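You operate a simulated robot arm through the tools that you are given. There is no shell and no other tool.

You are at the controls of a simulated robot arm. One attempt, no reset.

JOB
Rig both air springs for test at the figure on the test card.
Fine: each hose on the spring of its colour, bleed valve shut, trolley regulator on that figure; the fill valve stays shut.

The check looks at the end state, three seconds after you hand in, the way a careful person would. Anything else that was tipped, shoved, dropped, spilled or broken makes it a failure.

ROBOT AND FRAMES
A 7-joint arm with a three-finger gripper, fixed in place. Base frame: the origin is at the foot of the arm, x ahead of it, y to its left, z up; the work surface is at about z = 0.6. Lengths are in m, angles in degrees, forces in N, time in s.
Its first joint turns from -166.0 to 166.0 degrees. Payload 2.69 kg.
The TCP is the grasp point between the finger pads, 0.03 m short of the fingertips. In the tool frame z runs along the fingers and y along their closing line. Largest opening 0.128 m; the body of the gripper starts 0.117 m behind the TCP.
Orientation is that of the tool frame in the base frame, as a unit quaternion [w, x, y, z]. With the fingers straight down and closing along the base's y, the tool's x points along the base's -x, its y along +y and its z along -z.

CONTROLS
- The arm moves only by the tool step_arm. Its argument "series" is a list of rows, each a list of 7 numbers: the shift along the tool's x, y, z in m, then the turn, a rotation vector about the tool's x, y, z in degrees, then the gripper command, from -1 (fully open) to 1 (shut), values between in proportion. In form: [[tx, ty, tz, rx, ry, rz, gripper], ...]. A call has 1 to 20 rows; each row is the pose to reach, as a shift and turn from the pose commanded when the call began, along the tool's axes at that moment. Each row takes 0.2 s and may step no farther than 0.05 m and 8.6 degrees from the row before; otherwise, or with a gripper value out of range, the whole call is refused. A pose out of reach is approached as far as the arm can. The call stops where the force on the tool passes 50 N (or 10 N more than at its start, if that is more) or the arm is blocked; 0.2 s more then pass. The fingers move at their own pace and stop on an object; they squeeze with about 43 N. The grip force told is the motor's: it shows also when the fingers shut on nothing. Time passes only in rows, and 0.2 s behind the last, so rows that repeat a pose let the fingers close. It gives the time, the measured TCP pose, the force on the tool (base axes), the opening and the grip force at its end, in the units of the frame above (readings bear some noise), with the torque about the TCP (base axes, N m) and any sound that the robot's microphone picked up.
- Cameras (640 x 400 px; columns grow to the right, rows downward): "scene" is fixed at [0.0504, -0.6499, 1.2235]; the picture's right is [0.79, -0.62, 0.00], its down [-0.16, -0.20, -0.97] and it looks along [0.60, 0.76, -0.25] (base axes); focal length 313 px, centre (320, 200). "wrist" rides on the gripper at [0.058, 0.054, -0.131] in the tool frame; the picture's right is [-0.68, 0.74, 0.00], its down [-0.62, -0.57, -0.55] and it looks along [-0.40, -0.37, 0.84] (tool axes); focal length 234 px, centre (320, 200). There is no depth. A picture from a camera that has moved, and an enlarged one, comes with that camera's place and axes in the base frame and with its lens.
- capture(camera): a new picture of that camera. No time passes.
- slide_trunk(by): slides the trunk up (or, below 0, down) by that many m; the arm rides with it, the base frame stays. It gives what a move gives, with no picture.
- enlarge(camera, box): a new picture of the part [left, top, right, bottom] of that camera's present view, enlarged. No time passes.
- finish_job(): hands the job in; it is judged then, once.

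Places have to be worked out from the pictures, the camera data and where the tool is seen. Open the gripper and draw the arm clear of the work before you hand the job in, unless the task says otherwise.

The tools are called after "Emit:" as a command line: name --pt "numbers of a row" for each row, then --argument value for the rest, lists and objects as JSON in quotes. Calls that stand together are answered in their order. step_arm: Moves the arm, as the interface text tells. Its arguments: {"type":"object","properties":{"series":{"type":"array"}},"required":["series"]} The other tools are called the same way: slide_trunk (by) slides the trunk up or down; capture (camera) takes a picture; enlarge (camera, box) takes an enlarged picture of a part of a camera's view; finish_job () hands the job in.

At the start:

```text
clock: 0.0
tcp_pos: [0.6687, 0.2466, 1.0537]
ee_rot: [0.0, -0.001, 1.0, 0.0]
ft_force: [-0.5, 0.0, 0.4]
wrist_torque: [-0.01, 0.01, -0.04]
opening: 0.1279
grip_force: 0.0
trunk travel left (down, up): [-0.15, 0.2]
```

scene: 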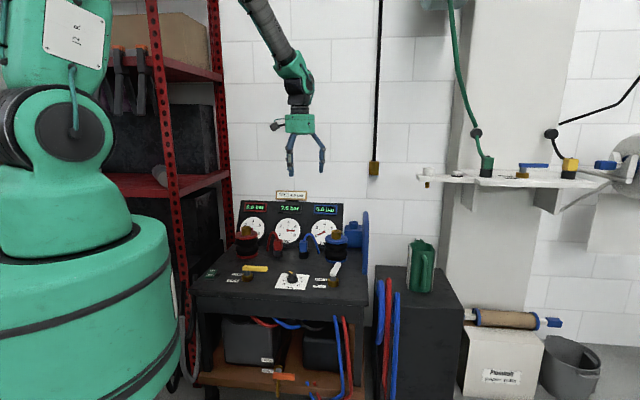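
wrist: 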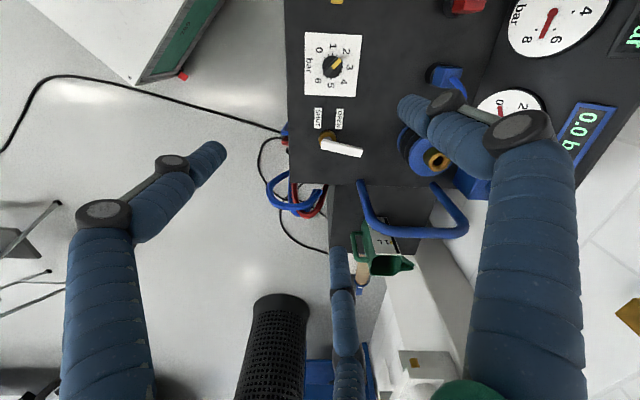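

I'll look closely at the trolley in the scene view and at the wrist view before moving anything.

Emit:
enlarge --camera "scene" --box '[180, 180, 400, 320]'

Emit:
enlarge --camera "wrist" --box '[280, 0, 640, 225]'

Emit:
enlarge --camera "scene" --box '[400, 80, 640, 230]'

Emit:
enlarge --camera "scene" --box '[180, 260, 420, 400]'

```text
2.86 times, centred on (290, 250) of scene
camera zoom: at [0.0504, -0.6499, 1.2235], right [0.79, -0.62, 0.0], down [-0.16, -0.2, -0.97], along [0.6, 0.76, -0.25], focal length 895 px, centre (406, 57)
```

zoom: 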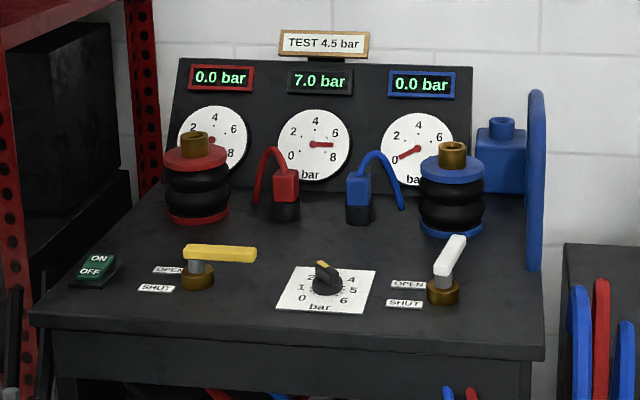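

```text
1.78 times, centred on (460, 112) of wrist
camera zoom: at [0.6103, 0.2988, 1.1846], right [0.68, 0.74, 0.0], down [0.62, -0.57, 0.55], along [0.4, -0.37, -0.84], focal length 416 px, centre (71, 356)
```

zoom: 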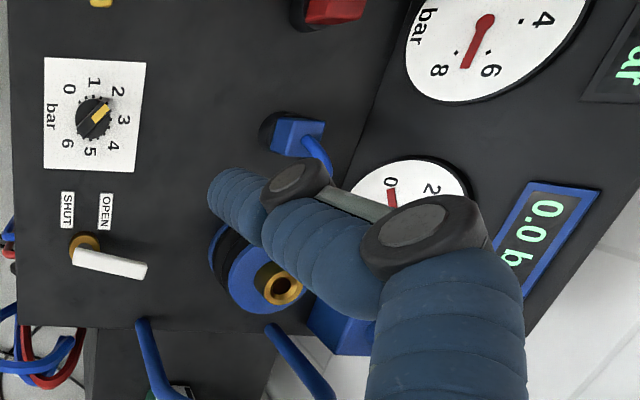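

```text
2.67 times, centred on (520, 155) of scene
camera zoom: at [0.0504, -0.6499, 1.2235], right [0.79, -0.62, 0.0], down [-0.16, -0.2, -0.97], along [0.6, 0.76, -0.25], focal length 836 px, centre (-213, 320)
```

zoom: 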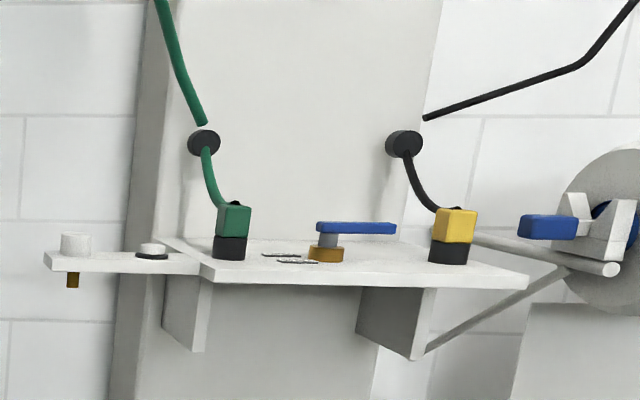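

```text
2.67 times, centred on (300, 330) of scene
camera zoom: at [0.0504, -0.6499, 1.2235], right [0.79, -0.62, 0.0], down [-0.16, -0.2, -0.97], along [0.6, 0.76, -0.25], focal length 836 px, centre (373, -147)
```

zoom: 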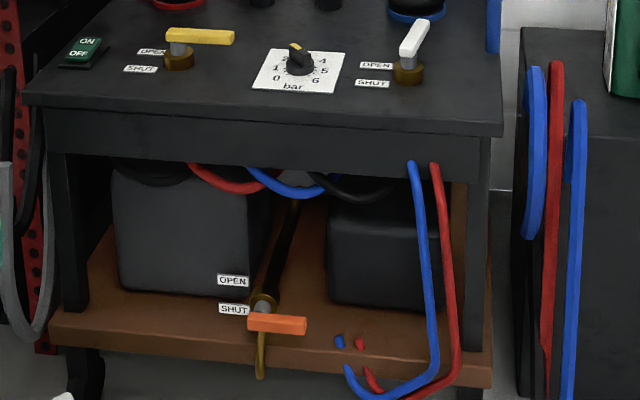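

The trolley top is at about z≈0.6 and turned about 45°. The card reads TEST 4.5 bar and the knob points at roughly 2.7. I'll move the wrist camera over the left half to read the labels.

Emit:
step_arm --pt "0.04 0.025 0 0 0 0 -1" --pt "0.08 0.05 0 0 0 0 -1" --pt "0.12 0.075 0 0 0 0 -1" --pt "0.15 0.1 0 0 0 0 -1"

Emit:
capture --camera "wrist"

Emit:
capture --camera "scene"

```text
clock: 1.0
tcp_pos: [0.5176, 0.345, 1.0552]
ee_rot: [0.0, 0.0, 1.0, 0.0]
ft_force: [0.5, 0.1, -0.3]
wrist_torque: [-0.02, 0.04, 0.05]
opening: 0.128
grip_force: 0.0
trunk travel left (down, up): [-0.15, 0.2]
```

```text
taken
camera wrist: at [0.4585, 0.3982, 1.1856], right [0.68, 0.74, 0.0], down [0.62, -0.57, 0.55], along [0.4, -0.37, -0.84], focal length 234 px, centre (320, 200)
```

wrist: 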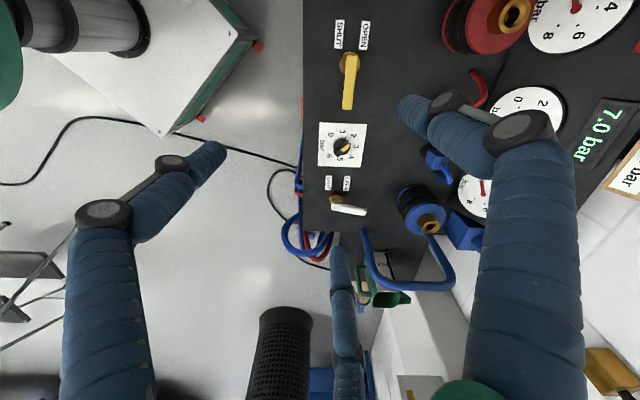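

```text
taken
```

scene: 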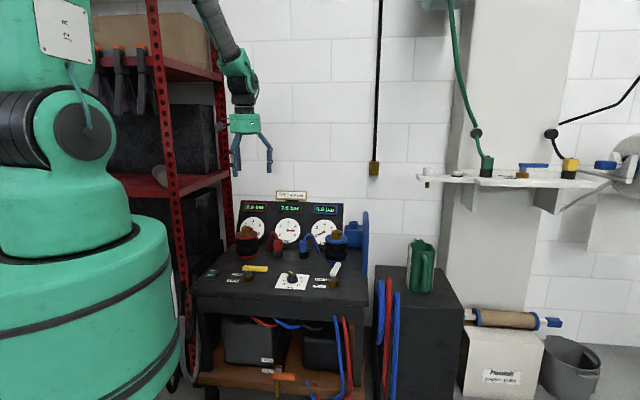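

I'll enlarge the valve areas from this pose to read the labels and lever directions.

Emit:
enlarge --camera "wrist" --box '[300, 0, 460, 100]'

Emit:
enlarge --camera "wrist" --box '[300, 110, 460, 210]'

Emit:
enlarge --camera "scene" --box '[190, 240, 270, 290]'

Emit:
enlarge --camera "scene" --box '[270, 240, 350, 290]'

Emit:
enlarge --camera "scene" --box '[220, 200, 380, 270]'

Emit:
enlarge --camera "scene" --box '[200, 310, 380, 400]'

```text
4.00 times, centred on (380, 50) of wrist
camera zoom: at [0.4585, 0.3982, 1.1856], right [0.68, 0.74, 0.0], down [0.62, -0.57, 0.55], along [0.4, -0.37, -0.84], focal length 937 px, centre (80, 800)
```

zoom: 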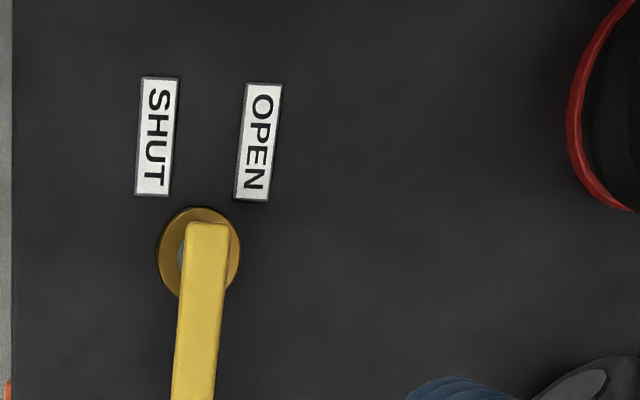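

```text
4.00 times, centred on (380, 160) of wrist
camera zoom: at [0.4585, 0.3982, 1.1856], right [0.68, 0.74, 0.0], down [0.62, -0.57, 0.55], along [0.4, -0.37, -0.84], focal length 937 px, centre (80, 360)
```

zoom: 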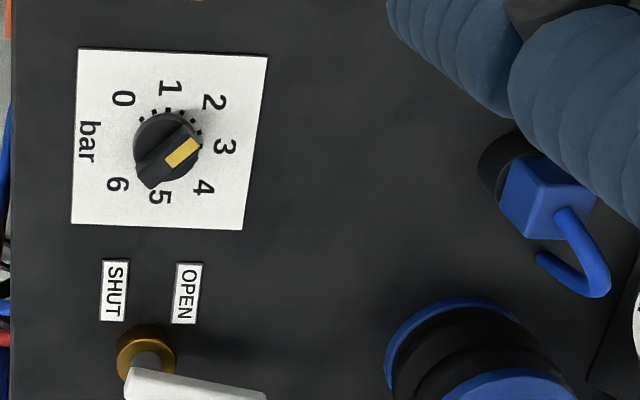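

```text
8.00 times, centred on (230, 265) of scene
camera zoom: at [0.0504, -0.6499, 1.2235], right [0.79, -0.62, 0.0], down [-0.16, -0.2, -0.97], along [0.6, 0.76, -0.25], focal length 2507 px, centre (1040, -320)
```

zoom: 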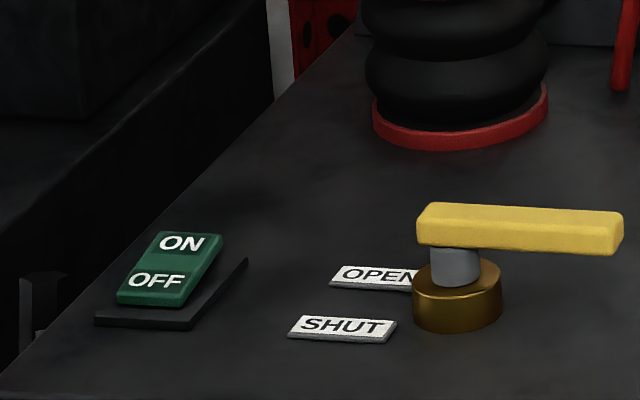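

```text
8.00 times, centred on (310, 265) of scene
camera zoom: at [0.0504, -0.6499, 1.2235], right [0.79, -0.62, 0.0], down [-0.16, -0.2, -0.97], along [0.6, 0.76, -0.25], focal length 2507 px, centre (400, -320)
```

zoom: 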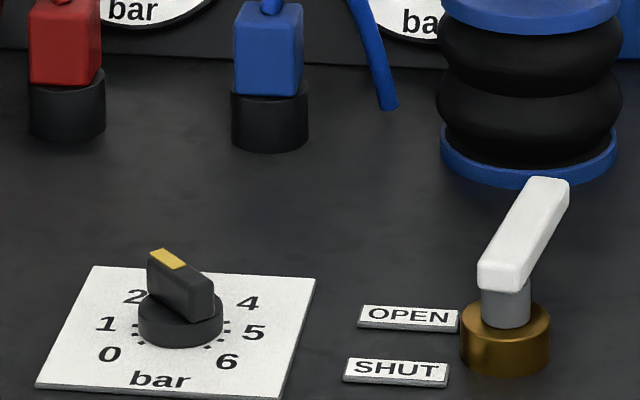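

```text
4.00 times, centred on (300, 235) of scene
camera zoom: at [0.0504, -0.6499, 1.2235], right [0.79, -0.62, 0.0], down [-0.16, -0.2, -0.97], along [0.6, 0.76, -0.25], focal length 1253 px, centre (400, 60)
```

zoom: 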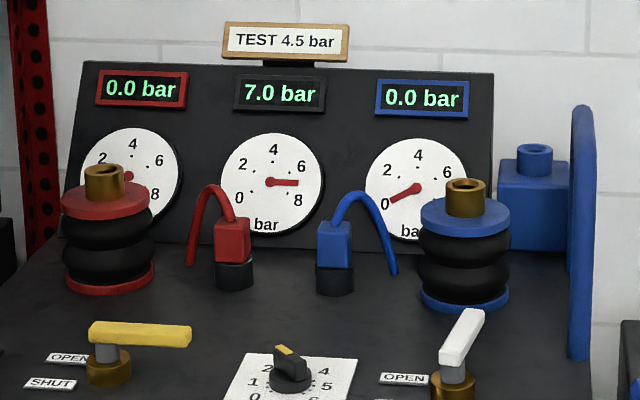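

```text
3.56 times, centred on (290, 355) of scene
camera zoom: at [0.0504, -0.6499, 1.2235], right [0.79, -0.62, 0.0], down [-0.16, -0.2, -0.97], along [0.6, 0.76, -0.25], focal length 1114 px, centre (427, -351)
```

zoom: 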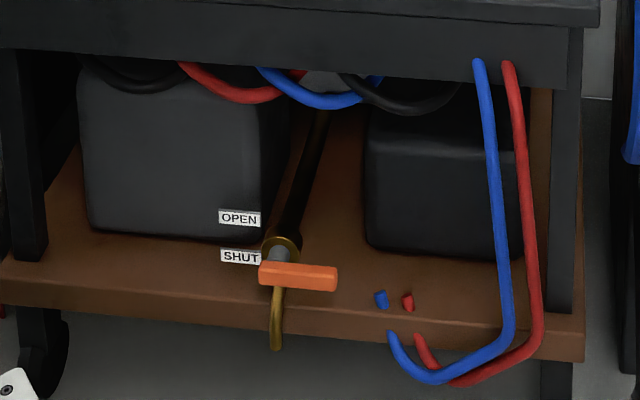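

The yellow lever lies across and the white lever points to the back, beside the OPEN mark. I need to know which valve is which, so I'll yaw the tool about 85° to look at the trolley square from its front.

Emit:
step_arm --pt "0.01 -0.015 0.005 0 0 -8.5 -1" --pt "0.02 -0.03 0.01 0 0 -17 -1" --pt "0.03 -0.045 0.015 0 0 -25.5 -1" --pt "0.04 -0.06 0.02 0 0 -34 -1" --pt "0.05 -0.075 0.025 0 0 -42.5 -1" --pt "0.06 -0.09 0.03 0 0 -51 -1" --pt "0.07 -0.105 0.035 0 0 -59.5 -1" --pt "0.08 -0.12 0.04 0 0 -68 -1" --pt "0.09 -0.135 0.045 0 0 -76.5 -1" --pt "0.1 -0.145 0.05 0 0 -85 -1"

Emit:
capture --camera "wrist"

```text
clock: 3.2
tcp_pos: [0.4181, 0.201, 1.005]
ee_rot: [-0.001, -0.676, 0.737, -0.001]
ft_force: [0.2, -0.4, -0.1]
wrist_torque: [0.0, 0.04, 0.0]
opening: 0.1279
grip_force: 0.1
trunk travel left (down, up): [-0.15, 0.2]
```

```text
taken
camera wrist: at [0.3605, 0.1468, 1.1351], right [-0.68, 0.74, 0.0], down [0.62, 0.57, 0.55], along [0.4, 0.37, -0.84], focal length 234 px, centre (320, 200)
```

wrist: 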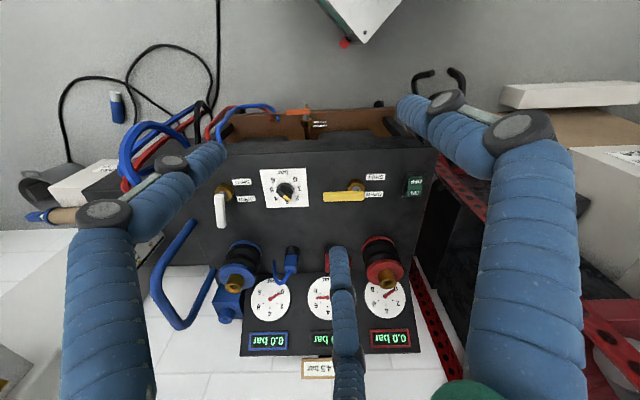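

The view is upside down but clear. I'll enlarge the details here, and also the gripper itself, because three finger-like shapes show in the wrist view.

Emit:
enlarge --camera "scene" --box '[120, 60, 280, 200]'

Emit:
enlarge --camera "wrist" --box '[180, 90, 440, 252]'

Emit:
enlarge --camera "wrist" --box '[200, 220, 440, 370]'

```text
2.86 times, centred on (200, 130) of scene
camera zoom: at [0.0504, -0.6499, 1.2235], right [0.79, -0.62, 0.0], down [-0.16, -0.2, -0.97], along [0.6, 0.76, -0.25], focal length 895 px, centre (663, 400)
```

zoom: 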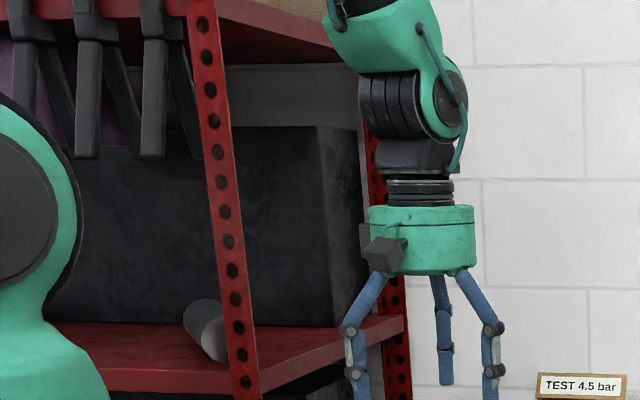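

```text
2.46 times, centred on (310, 171) of wrist
camera zoom: at [0.3605, 0.1468, 1.1351], right [-0.68, 0.74, 0.0], down [0.62, 0.57, 0.55], along [0.4, 0.37, -0.84], focal length 576 px, centre (345, 271)
```

zoom: 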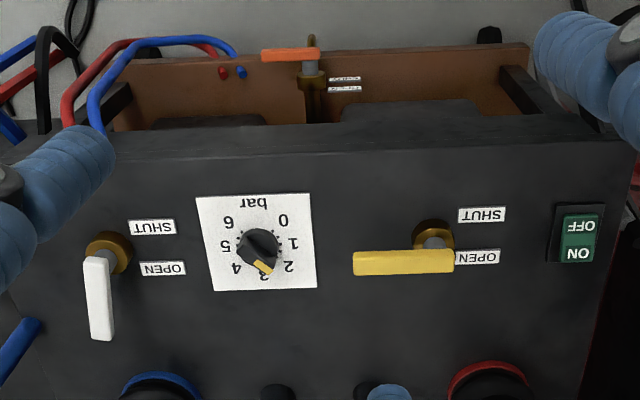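

```text
2.67 times, centred on (320, 295) of wrist
camera zoom: at [0.3605, 0.1468, 1.1351], right [-0.68, 0.74, 0.0], down [0.62, 0.57, 0.55], along [0.4, 0.37, -0.84], focal length 624 px, centre (320, -53)
```

zoom: 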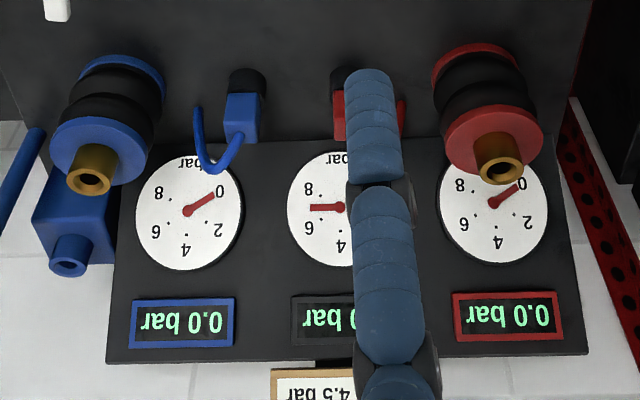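

The hand looks three-fingered, so I'll shut and reopen the gripper in free air to see how the fingers really move.

Emit:
step_arm --pt "0 0 0 0 0 0 0.6" --pt "0 0 0 0 0 0 0.6" --pt "0 0 0 0 0 0 0.6"

Emit:
capture --camera "wrist"

Emit:
enlarge --camera "scene" --box '[160, 100, 320, 200]'

```text
clock: 4.0
tcp_pos: [0.4187, 0.2011, 1.0052]
ee_rot: [0.0, -0.675, 0.738, 0.0]
ft_force: [0.9, 0.1, 0.3]
wrist_torque: [0.01, 0.01, 0.01]
opening: 0.0257
grip_force: 0.1
trunk travel left (down, up): [-0.15, 0.2]
```

```text
taken
camera wrist: at [0.3603, 0.147, 1.1352], right [-0.67, 0.74, 0.0], down [0.62, 0.56, 0.55], along [0.4, 0.37, -0.84], focal length 234 px, centre (320, 200)
```

wrist: 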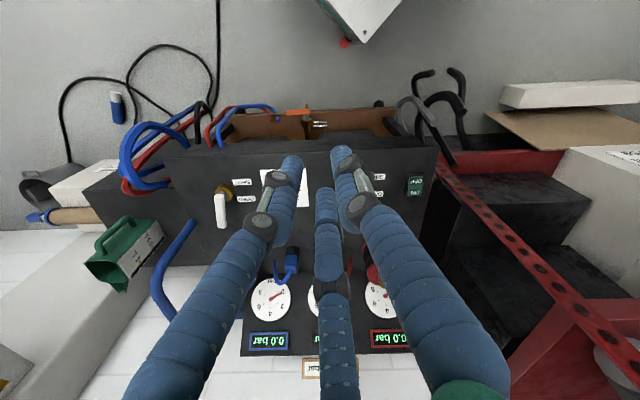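

```text
4.00 times, centred on (240, 150) of scene
camera zoom: at [0.0504, -0.6499, 1.2235], right [0.79, -0.62, 0.0], down [-0.16, -0.2, -0.97], along [0.6, 0.76, -0.25], focal length 1253 px, centre (640, 400)
```

zoom: 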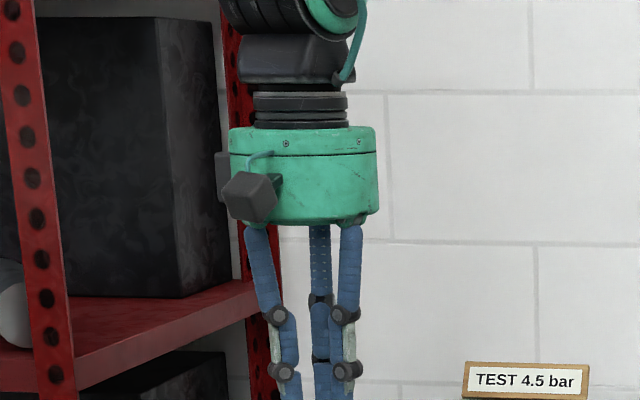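

It closes like a three-jaw chuck about the TCP, so I'll treat all three fingers as real. Next I'll lower and tilt the camera in front of the trolley to look underneath and check which valve is which.

Emit:
step_arm --pt "0.008 0.0066 0.04 0 0 0 -1" --pt "0.016 0.013 0.08 0 0 0 -1" --pt "0.024 0.02 0.12 5.4 -5.9 0 -1" --pt "0.033 0.026 0.16 10.9 -11.8 0 -1" --pt "0.041 0.033 0.2 16.3 -17.7 0 -1" --pt "0.05 0.04 0.24 21.8 -23.7 0 -1" --pt "0.058 0.046 0.275 27.2 -29.6 0 -1" --pt "0.066 0.0525 0.305 32 -35 0 -1"

Emit:
capture --camera "wrist"

Emit:
capture --camera "scene"

```text
clock: 5.8
tcp_pos: [0.2901, 0.1343, 0.8619]
ee_rot: [0.301, -0.645, 0.697, 0.091]
ft_force: [17.5, 5.8, -9.3]
wrist_torque: [0.59, 0.23, 1.3]
opening: 0.1279
grip_force: 0.1
out of reach, approached as far as the arm can: row 5, 6, 7, 8
trunk travel left (down, up): [-0.15, 0.2]
stopped in row 8: the force on the tool passed its limit at 417 N (the readings are from after the stop); the commanded pose is now the measured one
```

```text
taken
camera wrist: at [0.2005, 0.0252, 0.9208], right [-0.71, 0.68, 0.17], down [0.37, 0.15, 0.92], along [0.6, 0.71, -0.36], focal length 234 px, centre (320, 200)
```

wrist: 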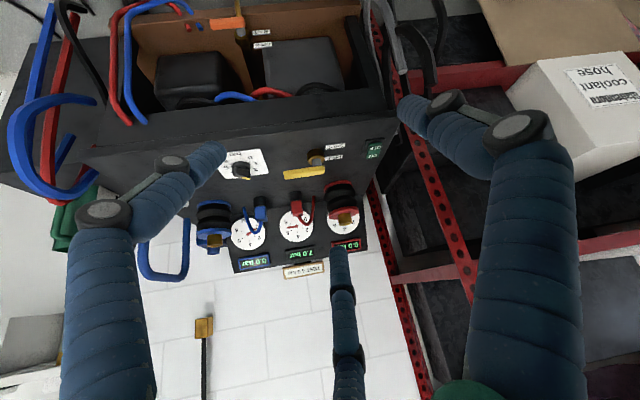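

```text
taken
```

scene: 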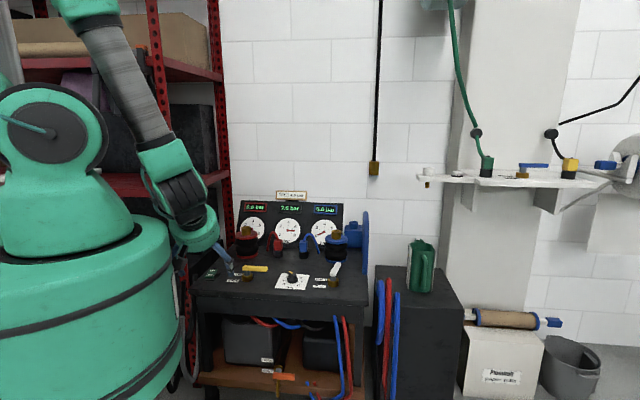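

The arm ran into its reach limit and touched something, most likely the robot's own body. I'll check the area and read what this view shows under the table.

Emit:
enlarge --camera "scene" --box '[60, 120, 300, 290]'

Emit:
enlarge --camera "wrist" --box '[60, 0, 400, 212]'

```text
2.35 times, centred on (180, 205) of scene
camera zoom: at [0.0504, -0.6499, 1.2235], right [0.79, -0.62, 0.0], down [-0.16, -0.2, -0.97], along [0.6, 0.76, -0.25], focal length 737 px, centre (649, 188)
```

zoom: 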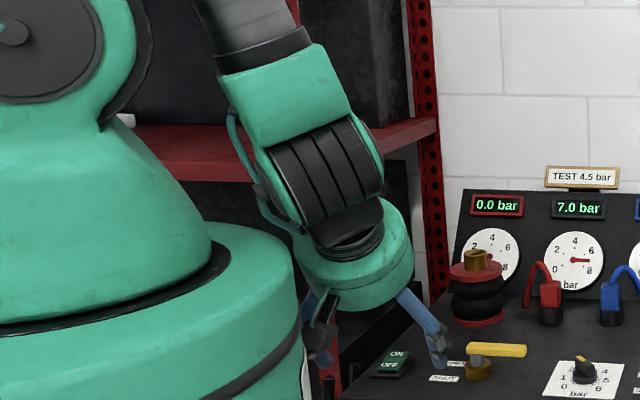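

```text
1.88 times, centred on (230, 106) of wrist
camera zoom: at [0.2005, 0.0252, 0.9208], right [-0.71, 0.68, 0.17], down [0.37, 0.15, 0.92], along [0.6, 0.71, -0.36], focal length 441 px, centre (489, 377)
```

zoom: 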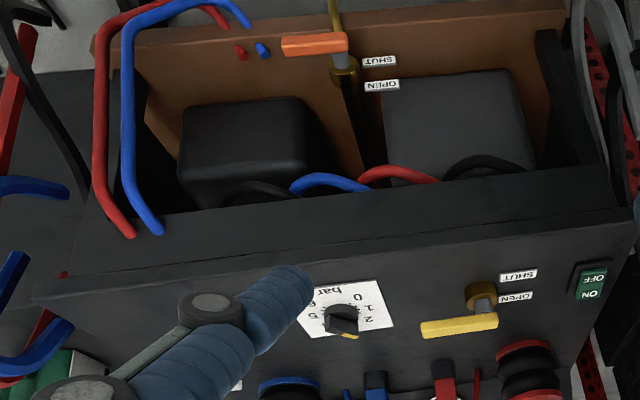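

Nothing on the trolley has changed; the hand only came too close to the robot's own torso. I'll back off up and forward, and bring the tool back to vertical.

Emit:
step_arm --pt "-0.027 -0.02 -0.0065 0 0 0 -1" --pt "-0.055 -0.04 -0.013 -5.4 5.9 0 -1" --pt "-0.082 -0.06 -0.0195 -10.8 11.8 0 -1" --pt "-0.11 -0.08 -0.026 -16.2 17.7 0 -1" --pt "-0.137 -0.1 -0.0325 -21.6 23.6 0 -1" --pt "-0.164 -0.1195 -0.039 -24.8 27 0 -1"

```text
clock: 7.2
tcp_pos: [0.3876, 0.2377, 1.0115]
ee_rot: [-0.016, -0.697, 0.712, 0.085]
ft_force: [0.5, 0.6, -2.2]
wrist_torque: [-0.01, 0.1, 0.01]
opening: 0.1275
grip_force: 0.0
trunk travel left (down, up): [-0.15, 0.2]
```

Clear of the torso now. I'll straighten the tool, set yaw to about 67° (knob-grip yaw), and move to a closer survey pose over the front of the trolley.

Emit:
step_arm --pt "0.011 -0.032 0.022 2.3 1 5.4 -1" --pt "0.022 -0.064 0.045 4.6 2 10.8 -1" --pt "0.034 -0.096 0.068 6.9 2.9 16.3 -1" --pt "0.0453 -0.1274 0.0904 9.2 3.9 21.7 -1"

Emit:
capture --camera "wrist"

Emit:
enlarge --camera "wrist" --box '[160, 60, 480, 260]'

```text
clock: 8.2
tcp_pos: [0.5011, 0.1984, 0.9043]
ee_rot: [0.004, -0.551, 0.835, 0.001]
ft_force: [-1.0, -1.1, -0.4]
wrist_torque: [0.04, -0.04, 0.0]
opening: 0.1279
grip_force: 0.1
trunk travel left (down, up): [-0.15, 0.2]
```

```text
taken
camera wrist: at [0.4278, 0.1633, 1.0337], right [-0.41, 0.91, 0.0], down [0.76, 0.34, 0.55], along [0.5, 0.23, -0.83], focal length 234 px, centre (320, 200)
```

wrist: 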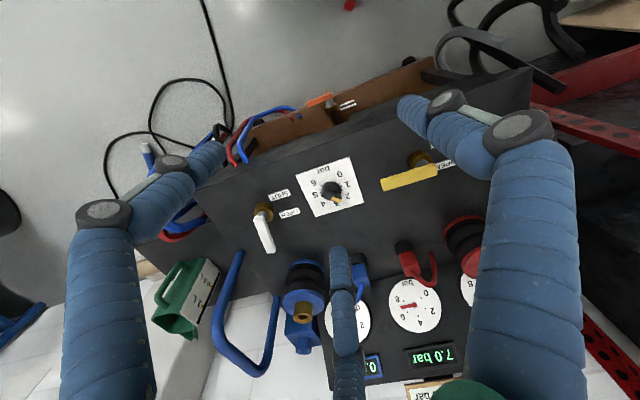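

```text
2.00 times, centred on (320, 160) of wrist
camera zoom: at [0.4278, 0.1633, 1.0337], right [-0.41, 0.91, 0.0], down [0.76, 0.34, 0.55], along [0.5, 0.23, -0.83], focal length 468 px, centre (320, 280)
```

zoom: 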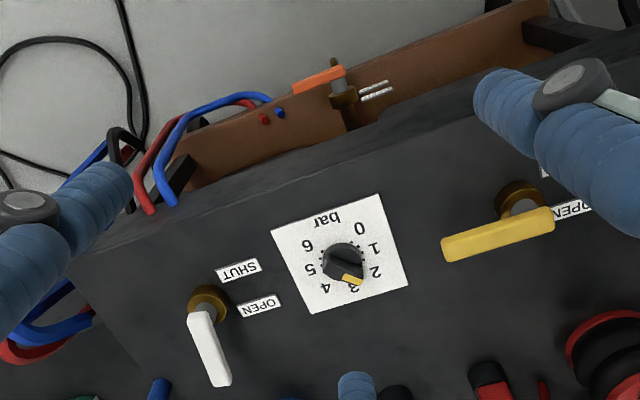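

The knob is at about (0.651, 0.293) and the white valve at about (0.760, 0.182). The white lever points at azimuth ~34° and should end parallel to the yellow one at −45° to −47°. I'll shut the fingers and go above the lever's left side, ready to push it clockwise.

Emit:
step_arm --pt "-0.021 -0.031 0.01 0 0 0 1" --pt "-0.042 -0.061 0.02 0 0 0 1" --pt "-0.064 -0.092 0.04 0 0 0 1" --pt "-0.085 -0.123 0.06 0 0 0 1" --pt "-0.106 -0.153 0.08 0 0 0 1" --pt "-0.127 -0.184 0.105 0 0 0 1" --pt "-0.148 -0.215 0.13 0 0 0 1" --pt "-0.1695 -0.2454 0.154 0 0 0 1"

Emit:
capture --camera "wrist"

Emit:
enlarge --camera "scene" --box '[240, 190, 400, 290]'

```text
clock: 10.1
tcp_pos: [0.7928, 0.259, 0.7483]
ee_rot: [0.004, -0.552, 0.834, 0.0]
ft_force: [-0.9, 0.2, 0.0]
wrist_torque: [0.02, -0.05, 0.05]
opening: 0.0019
grip_force: 31.9
trunk travel left (down, up): [-0.15, 0.2]
```

```text
taken
camera wrist: at [0.72, 0.225, 0.8772], right [-0.41, 0.91, 0.0], down [0.76, 0.34, 0.55], along [0.5, 0.23, -0.83], focal length 234 px, centre (320, 200)
```

wrist: 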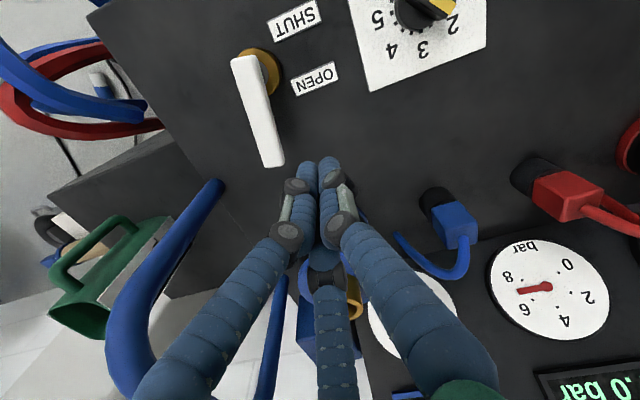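

```text
4.00 times, centred on (320, 240) of scene
camera zoom: at [0.0504, -0.6499, 1.2235], right [0.79, -0.62, 0.0], down [-0.16, -0.2, -0.97], along [0.6, 0.76, -0.25], focal length 1253 px, centre (320, 40)
```

zoom: 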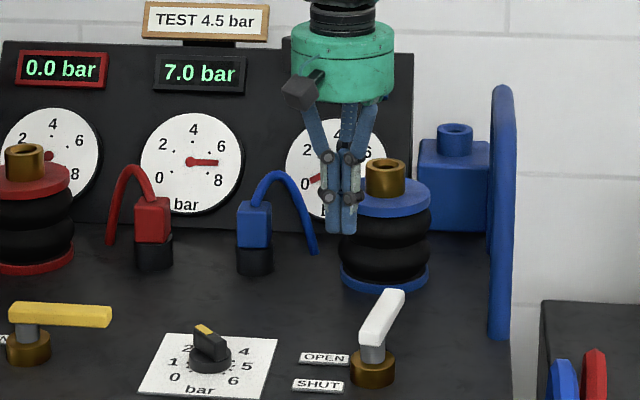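

The fingers are clear of the lever's left side: lever line is about 5 cm away and its tip at roughly (0.834, 0.223). I'll lower the closed tips to z≈0.63 and push on an arc about the valve as far as about −30°, then look.

Emit:
step_arm --pt "0 0 0.045 0 0 0 1" --pt "0 0 0.088 0 0 0 1" --pt "0.0151 -0.0202 0.088 0 0 0 1" --pt "0.0198 -0.0319 0.088 0 0 0 1" --pt "0.0263 -0.0426 0.088 0 0 0 1" --pt "0.0345 -0.0518 0.088 0 0 0 1" --pt "0.0442 -0.0595 0.088 0 0 0 1" --pt "0.0552 -0.0656 0.088 0 0 0 1" --pt "0.0671 -0.0694 0.088 0 0 0 1"

Emit:
capture --camera "wrist"

Emit:
enlarge --camera "scene" --box '[240, 190, 400, 290]'

```text
clock: 12.1
tcp_pos: [0.8307, 0.1691, 0.6609]
ee_rot: [0.003, -0.552, 0.834, 0.001]
ft_force: [-0.1, 0.8, -0.4]
wrist_torque: [-0.02, 0.0, 0.01]
opening: 0.0024
grip_force: 31.9
trunk travel left (down, up): [-0.15, 0.2]
```

```text
taken
camera wrist: at [0.7585, 0.1351, 0.7907], right [-0.41, 0.91, 0.0], down [0.76, 0.34, 0.55], along [0.5, 0.23, -0.83], focal length 234 px, centre (320, 200)
```

wrist: 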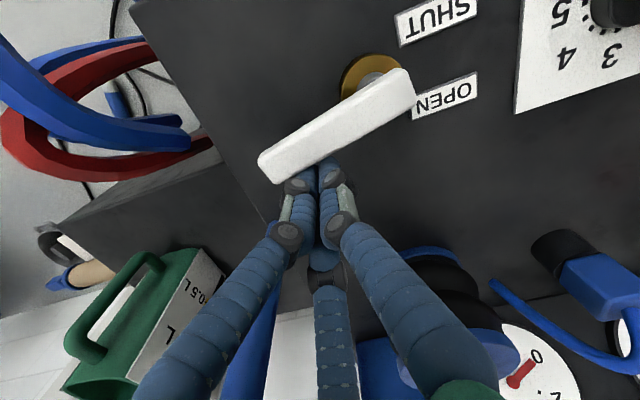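

```text
4.00 times, centred on (320, 240) of scene
camera zoom: at [0.0504, -0.6499, 1.2235], right [0.79, -0.62, 0.0], down [-0.16, -0.2, -0.97], along [0.6, 0.76, -0.25], focal length 1253 px, centre (320, 40)
```

zoom: 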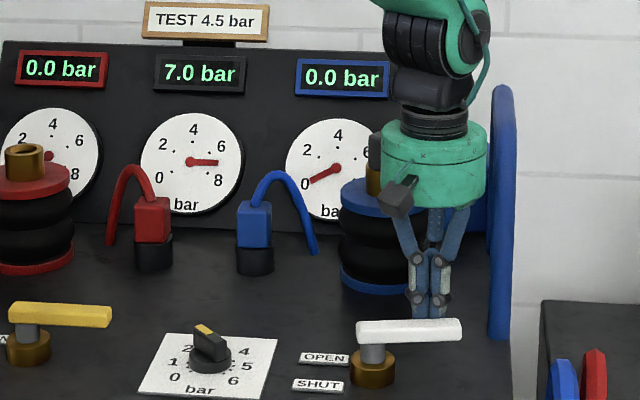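

The white lever swung freely to about −37°, and the yellow one sits at about −47°. I'll push the remaining ~9° gently.

Emit:
step_arm --pt "0.003 -0.0006 0 0 0 0 1" --pt "0.0061 -0.0012 0 0 0 0 1" --pt "0.009 -0.0015 0 0 0 0 1" --pt "0.0123 -0.0018 0 0 0 0 1"

Emit:
capture --camera "wrist"

Emit:
enlarge --camera "scene" --box '[220, 230, 380, 330]'

```text
clock: 13.1
tcp_pos: [0.8275, 0.1571, 0.6587]
ee_rot: [0.003, -0.552, 0.834, 0.001]
ft_force: [-0.3, 0.1, 0.0]
wrist_torque: [0.02, -0.03, 0.0]
opening: 0.0024
grip_force: 31.0
trunk travel left (down, up): [-0.15, 0.2]
```

```text
taken
camera wrist: at [0.7548, 0.1228, 0.7905], right [-0.41, 0.91, 0.0], down [0.76, 0.34, 0.55], along [0.5, 0.23, -0.83], focal length 234 px, centre (320, 200)
```

wrist: 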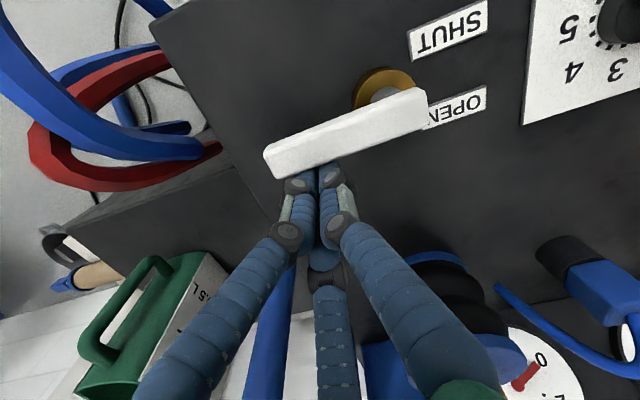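

```text
4.00 times, centred on (300, 280) of scene
camera zoom: at [0.0504, -0.6499, 1.2235], right [0.79, -0.62, 0.0], down [-0.16, -0.2, -0.97], along [0.6, 0.76, -0.25], focal length 1253 px, centre (400, -120)
```

zoom: 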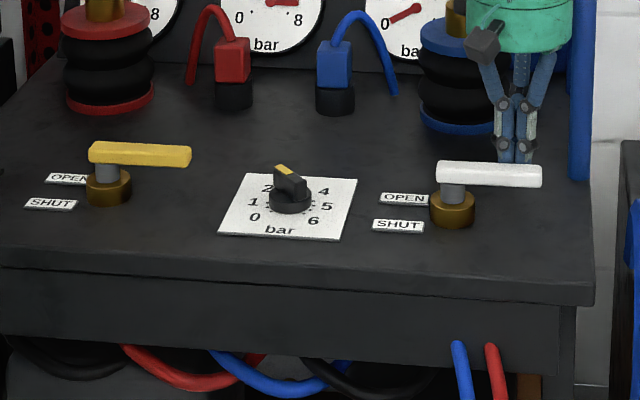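

The white lever now looks parallel to the yellow one. I'll enlarge both to compare their angles carefully.

Emit:
enlarge --camera "scene" --box '[230, 250, 294, 290]'

Emit:
enlarge --camera "scene" --box '[310, 255, 374, 295]'

```text
10.00 times, centred on (262, 270) of scene
camera zoom: at [0.0504, -0.6499, 1.2235], right [0.79, -0.62, 0.0], down [-0.16, -0.2, -0.97], along [0.6, 0.76, -0.25], focal length 3134 px, centre (900, -500)
```

zoom: 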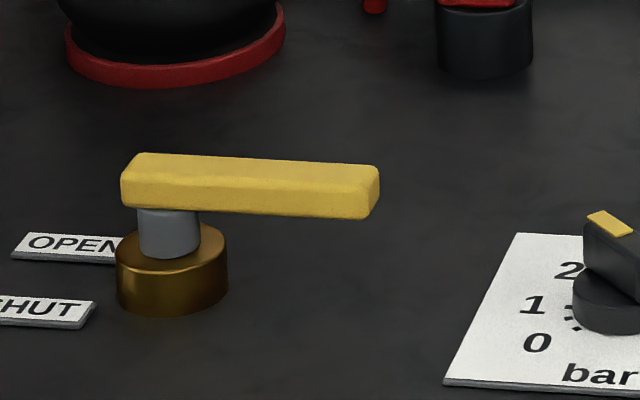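

```text
10.00 times, centred on (342, 275) of scene
camera zoom: at [0.0504, -0.6499, 1.2235], right [0.79, -0.62, 0.0], down [-0.16, -0.2, -0.97], along [0.6, 0.76, -0.25], focal length 3134 px, centre (100, -550)
```

zoom: 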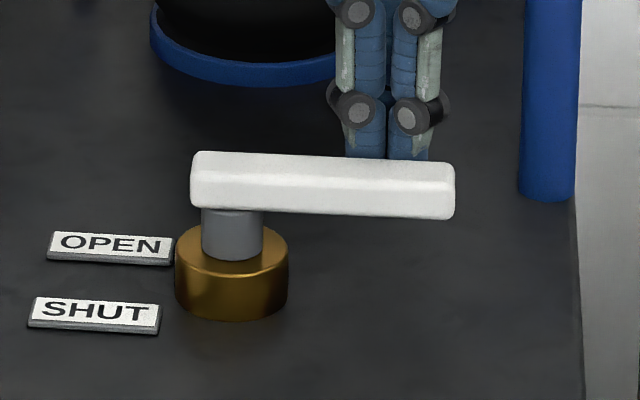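

Both levers have the same slope (0.044 and 0.046), so the bleed valve is shut. I'll back off the lever, rise, and go above the regulator knob with the fingers half open.

Emit:
step_arm --pt "-0.0184 -0.0074 0 0 0 0 1" --pt "-0.0184 -0.0074 -0.045 0 0 0 1" --pt "-0.0184 -0.0074 -0.09 0 0 0 1" --pt "-0.0184 -0.0074 -0.12 0 0 0 1" --pt "-0.026 0.037 -0.12 0 0 0 0.4" --pt "-0.033 0.082 -0.12 0 0 0 0" --pt "-0.041 0.127 -0.12 0 0 0 -0.25" --pt "-0.048 0.172 -0.12 0 0 0 -0.25" --pt "-0.0558 0.2156 -0.12 0 0 0 -0.25"

Emit:
capture --camera "wrist"

Emit:
enlarge --camera "wrist" --box '[240, 40, 400, 140]'

Emit:
enlarge --camera "scene" --box '[220, 200, 380, 300]'

```text
clock: 15.1
tcp_pos: [0.6511, 0.2929, 0.7792]
ee_rot: [0.003, -0.552, 0.834, 0.001]
ft_force: [-0.9, -0.2, 0.1]
wrist_torque: [0.03, 0.05, 0.02]
opening: 0.08
grip_force: 0.0
trunk travel left (down, up): [-0.15, 0.2]
```

```text
taken
camera wrist: at [0.578, 0.2594, 0.9093], right [-0.41, 0.91, 0.0], down [0.76, 0.34, 0.55], along [0.5, 0.23, -0.83], focal length 234 px, centre (320, 200)
```

wrist: 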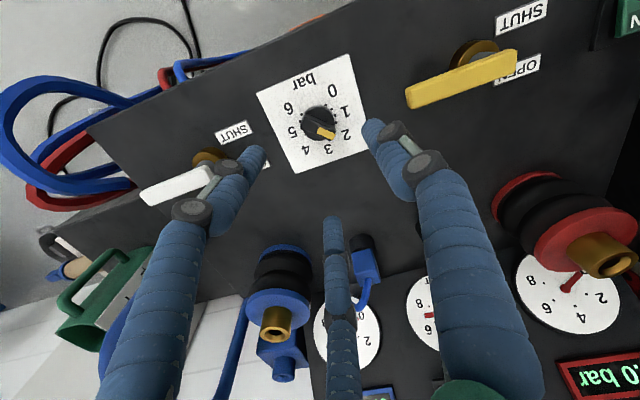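

```text
4.00 times, centred on (320, 90) of wrist
camera zoom: at [0.578, 0.2594, 0.9093], right [-0.41, 0.91, 0.0], down [0.76, 0.34, 0.55], along [0.5, 0.23, -0.83], focal length 937 px, centre (320, 640)
```

zoom: 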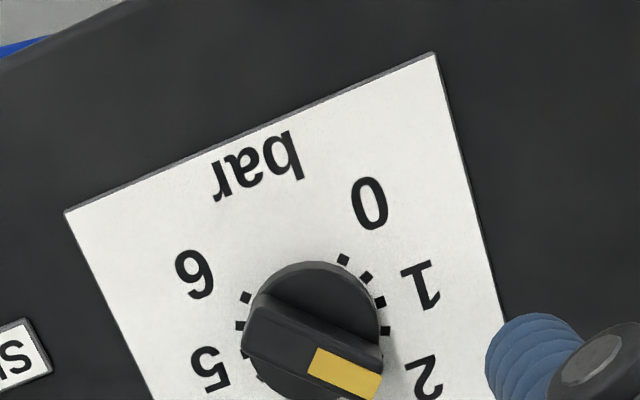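

```text
4.00 times, centred on (300, 250) of scene
camera zoom: at [0.0504, -0.6499, 1.2235], right [0.79, -0.62, 0.0], down [-0.16, -0.2, -0.97], along [0.6, 0.76, -0.25], focal length 1253 px, centre (400, 0)
```

zoom: 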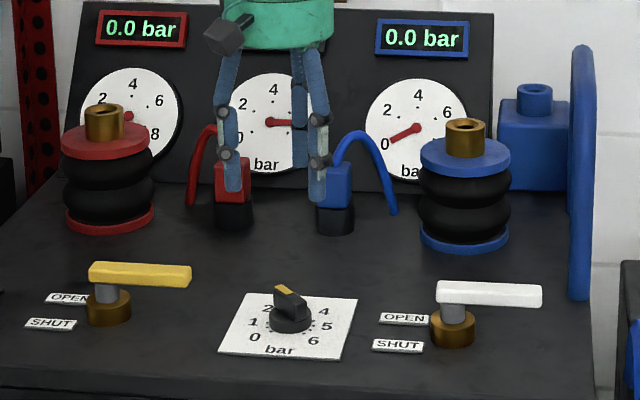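

Emit:
enlarge --camera "wrist" --box '[256, 70, 384, 150]'

```text
5.00 times, centred on (320, 110) of wrist
camera zoom: at [0.578, 0.2594, 0.9093], right [-0.41, 0.91, 0.0], down [0.76, 0.34, 0.55], along [0.5, 0.23, -0.83], focal length 1171 px, centre (320, 650)
```

zoom: 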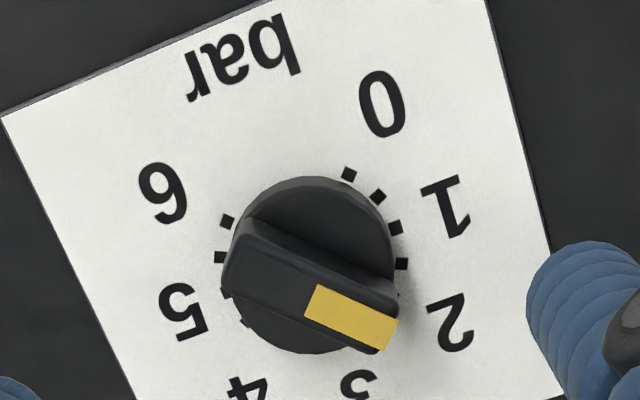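

The pointer is at azimuth ≈91°, which reads about 2.0 bar: 3 bar is at 45° and the scale is 45° per bar. For 4.5 bar it must point at −22.5°, about 113° clockwise. I'll turn the hand so it closes across the knob's bar, then descend around it.

Emit:
step_arm --pt "0 0 0 0 0 -8 -0.25" --pt "0 0 0 0 0 -16 -0.25" --pt "0 0 0.02 0 0 -24 -0.25" --pt "0 0 0.06 0 0 -24 -0.25" --pt "0 0 0.1 0 0 -24 -0.25" --pt "0 0 0.124 0 0 -24 -0.25"

Emit:
capture --camera "wrist"

Emit:
enlarge --camera "scene" --box '[240, 240, 336, 300]'

```text
clock: 16.4
tcp_pos: [0.6497, 0.2915, 0.6557]
ee_rot: [-0.004, 0.713, -0.701, 0.0]
ft_force: [0.7, 0.5, -0.6]
wrist_torque: [-0.04, 0.02, 0.04]
opening: 0.0803
grip_force: 0.1
trunk travel left (down, up): [-0.15, 0.2]
```

```text
taken
camera wrist: at [0.5977, 0.2319, 0.7857], right [-0.75, 0.66, 0.0], down [0.55, 0.62, 0.55], along [0.37, 0.41, -0.83], focal length 234 px, centre (320, 200)
```

wrist: 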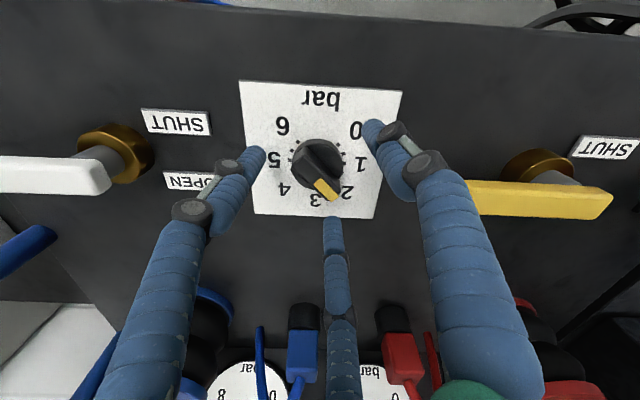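

```text
6.67 times, centred on (288, 270) of scene
camera zoom: at [0.0504, -0.6499, 1.2235], right [0.79, -0.62, 0.0], down [-0.16, -0.2, -0.97], along [0.6, 0.76, -0.25], focal length 2089 px, centre (533, -267)
```

zoom: 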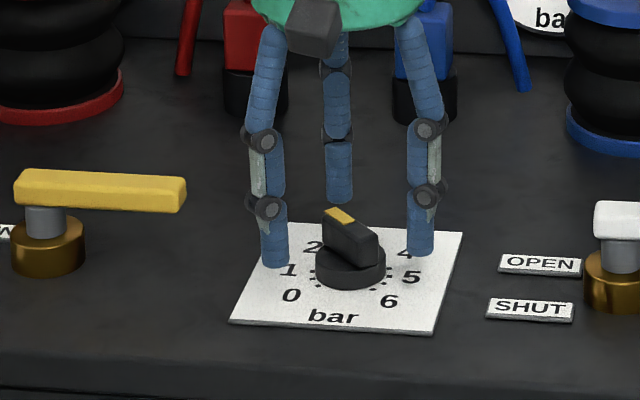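

The plate is at z≈0.600 and the bar top at about 0.626, a bit lower than I assumed. I'll enlarge the knob to re-measure the pointer and its centring before gripping.

Emit:
enlarge --camera "wrist" --box '[256, 130, 384, 210]'

```text
5.00 times, centred on (320, 170) of wrist
camera zoom: at [0.5977, 0.2319, 0.7857], right [-0.75, 0.66, 0.0], down [0.55, 0.62, 0.55], along [0.37, 0.41, -0.83], focal length 1171 px, centre (320, 350)
```

zoom: 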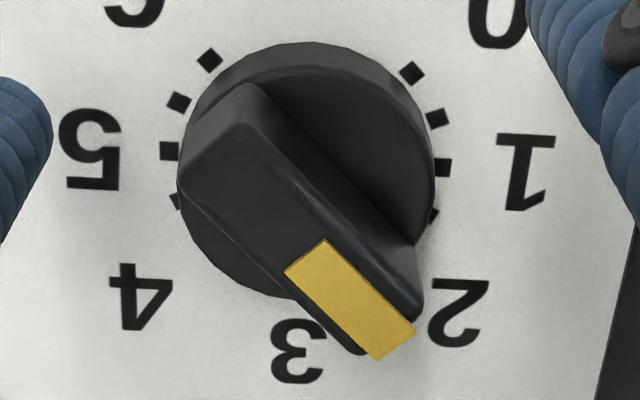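

The pointer is confirmed at az ≈90.5°, 2.0 bar. The knob centre is about 5 mm further in x than the tool, so I'll correct that, go 12 mm lower and close.

Emit:
step_arm --pt "-0.002 -0.0045 0 0 0 0 -0.25" --pt "-0.002 -0.0045 0.0125 0 0 0 -0.25" --pt "-0.002 -0.0045 0.0125 0 0 0 0.3" --pt "-0.002 -0.0045 0.0125 0 0 0 0.6" --pt "-0.002 -0.0045 0.0125 0 0 0 1" --pt "-0.002 -0.0045 0.0125 0 0 0 1"

Emit:
capture --camera "wrist"

Emit:
enlarge --camera "scene" --box '[240, 240, 336, 300]'

```text
clock: 17.9
tcp_pos: [0.6544, 0.2936, 0.6427]
ee_rot: [-0.003, 0.713, -0.702, -0.001]
ft_force: [15.4, -41.8, 2.7]
wrist_torque: [-1.65, -0.49, -0.01]
opening: 0.0417
grip_force: 44.6
trunk travel left (down, up): [-0.15, 0.2]
```

```text
taken
camera wrist: at [0.6013, 0.2328, 0.7736], right [-0.75, 0.66, 0.0], down [0.55, 0.62, 0.55], along [0.37, 0.41, -0.83], focal length 234 px, centre (320, 200)
```

wrist: 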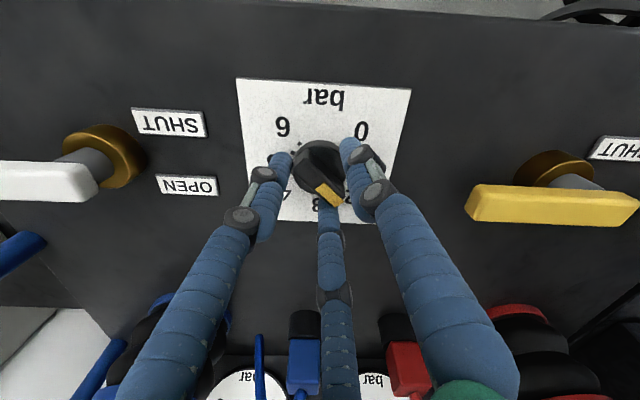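

```text
6.67 times, centred on (288, 270) of scene
camera zoom: at [0.0504, -0.6499, 1.2235], right [0.79, -0.62, 0.0], down [-0.16, -0.2, -0.97], along [0.6, 0.76, -0.25], focal length 2089 px, centre (533, -267)
```

zoom: 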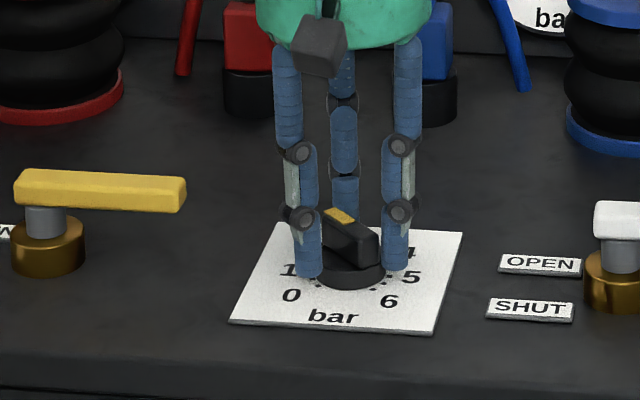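

All three fingers are real: they closed at 42 mm on the knob's round base with a net side load of about 42 N toward −y, so I'm about 2 mm off centre. I'll open slightly, shift that way, and close again.

Emit:
step_arm --pt "0 0 0 0 0 0 0.1" --pt "0 0 0 0 0 0 0.1" --pt "0.002 -0.0007 0 0 0 0 0.1" --pt "0.002 -0.0007 0 0 0 0 0.4" --pt "0.002 -0.0007 0 0 0 0 1" --pt "0.002 -0.0007 0 0 0 0 1"

Emit:
enlarge --camera "wrist" --box '[240, 110, 400, 210]'

```text
clock: 19.2
tcp_pos: [0.6543, 0.2936, 0.6443]
ee_rot: [-0.003, 0.714, -0.701, 0.0]
ft_force: [-7.3, 3.1, 3.4]
wrist_torque: [0.12, 0.48, 0.02]
opening: 0.0412
grip_force: 44.7
trunk travel left (down, up): [-0.15, 0.2]
```

```text
4.00 times, centred on (320, 160) of wrist
camera zoom: at [0.6014, 0.2326, 0.7736], right [-0.75, 0.66, 0.0], down [0.55, 0.62, 0.55], along [0.37, 0.41, -0.83], focal length 937 px, centre (320, 360)
```

zoom: 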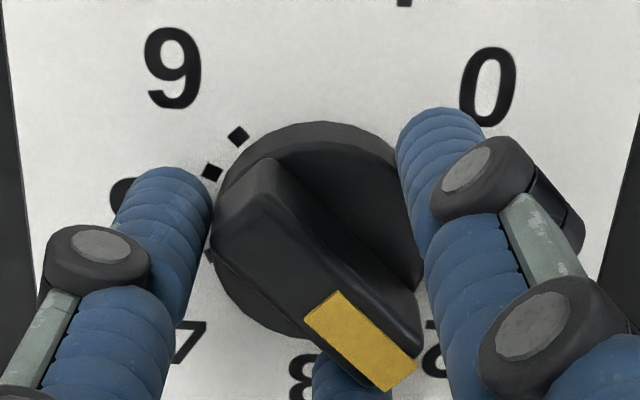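

The grip is now balanced (about 8 N). I'll turn the hand about the vertical by 113° clockwise, taking the knob from 2.0 toward 4.5.

Emit:
step_arm --pt "0 0 0 0 0 8 1" --pt "0 0 0 0 0 16 1" --pt "0 0 0 0 0 24 1" --pt "0 0 0 0 0 32 1" --pt "0 0 0 0 0 40 1" --pt "0 0 0 0 0 48 1"

Emit:
enlarge --camera "wrist" --box '[240, 110, 400, 210]'

Emit:
enlarge --camera "scene" --box '[240, 240, 336, 300]'

```text
clock: 20.6
tcp_pos: [0.6548, 0.2924, 0.6437]
ee_rot: [0.002, -0.365, 0.931, 0.002]
ft_force: [-26.0, 14.5, -0.4]
wrist_torque: [0.52, 0.4, 0.03]
opening: 0.0413
grip_force: 45.8
trunk travel left (down, up): [-0.15, 0.2]
```

```text
4.00 times, centred on (320, 160) of wrist
camera zoom: at [0.5749, 0.2916, 0.7738], right [-0.01, 1.0, 0.0], down [0.83, 0.0, 0.55], along [0.55, 0.01, -0.83], focal length 937 px, centre (320, 360)
```

zoom: 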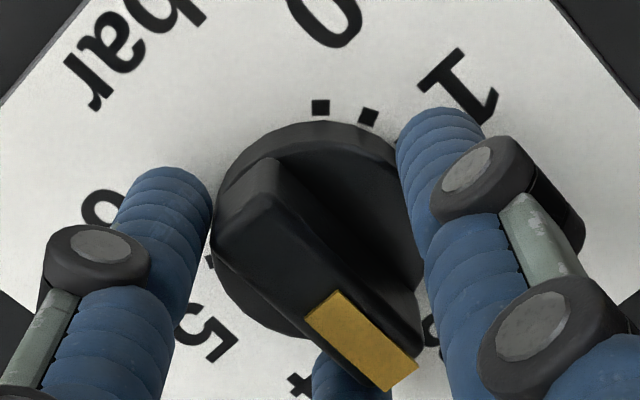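

```text
6.67 times, centred on (288, 270) of scene
camera zoom: at [0.0504, -0.6499, 1.2235], right [0.79, -0.62, 0.0], down [-0.16, -0.2, -0.97], along [0.6, 0.76, -0.25], focal length 2089 px, centre (533, -267)
```

zoom: 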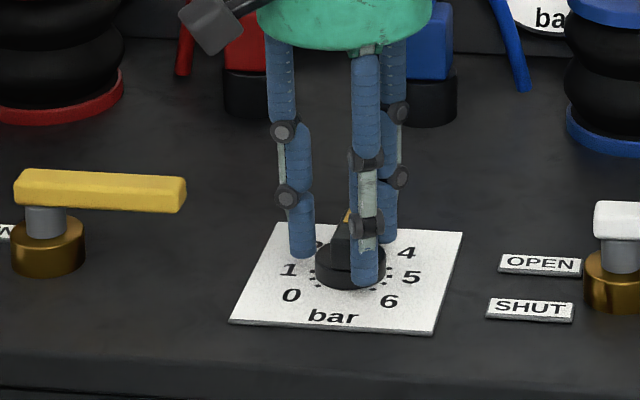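

The knob turns with the hand without slipping. I'll ease the 30 N side load with a 1 mm shift and carry on turning.

Emit:
step_arm --pt "0.0003 0.0011 0 0 0 0 1" --pt "0.0003 0.0011 0 0 0 8 1" --pt "0.0003 0.0011 0 0 0 16 1" --pt "0.0003 0.0011 0 0 0 24 1" --pt "0.0003 0.0011 0 0 0 32 1"

```text
clock: 21.9
tcp_pos: [0.655, 0.292, 0.6433]
ee_rot: [0.002, -0.094, 0.996, 0.002]
ft_force: [-10.7, -13.2, -6.1]
wrist_torque: [-0.58, -0.27, -0.01]
opening: 0.0413
grip_force: 44.7
trunk travel left (down, up): [-0.15, 0.2]
```

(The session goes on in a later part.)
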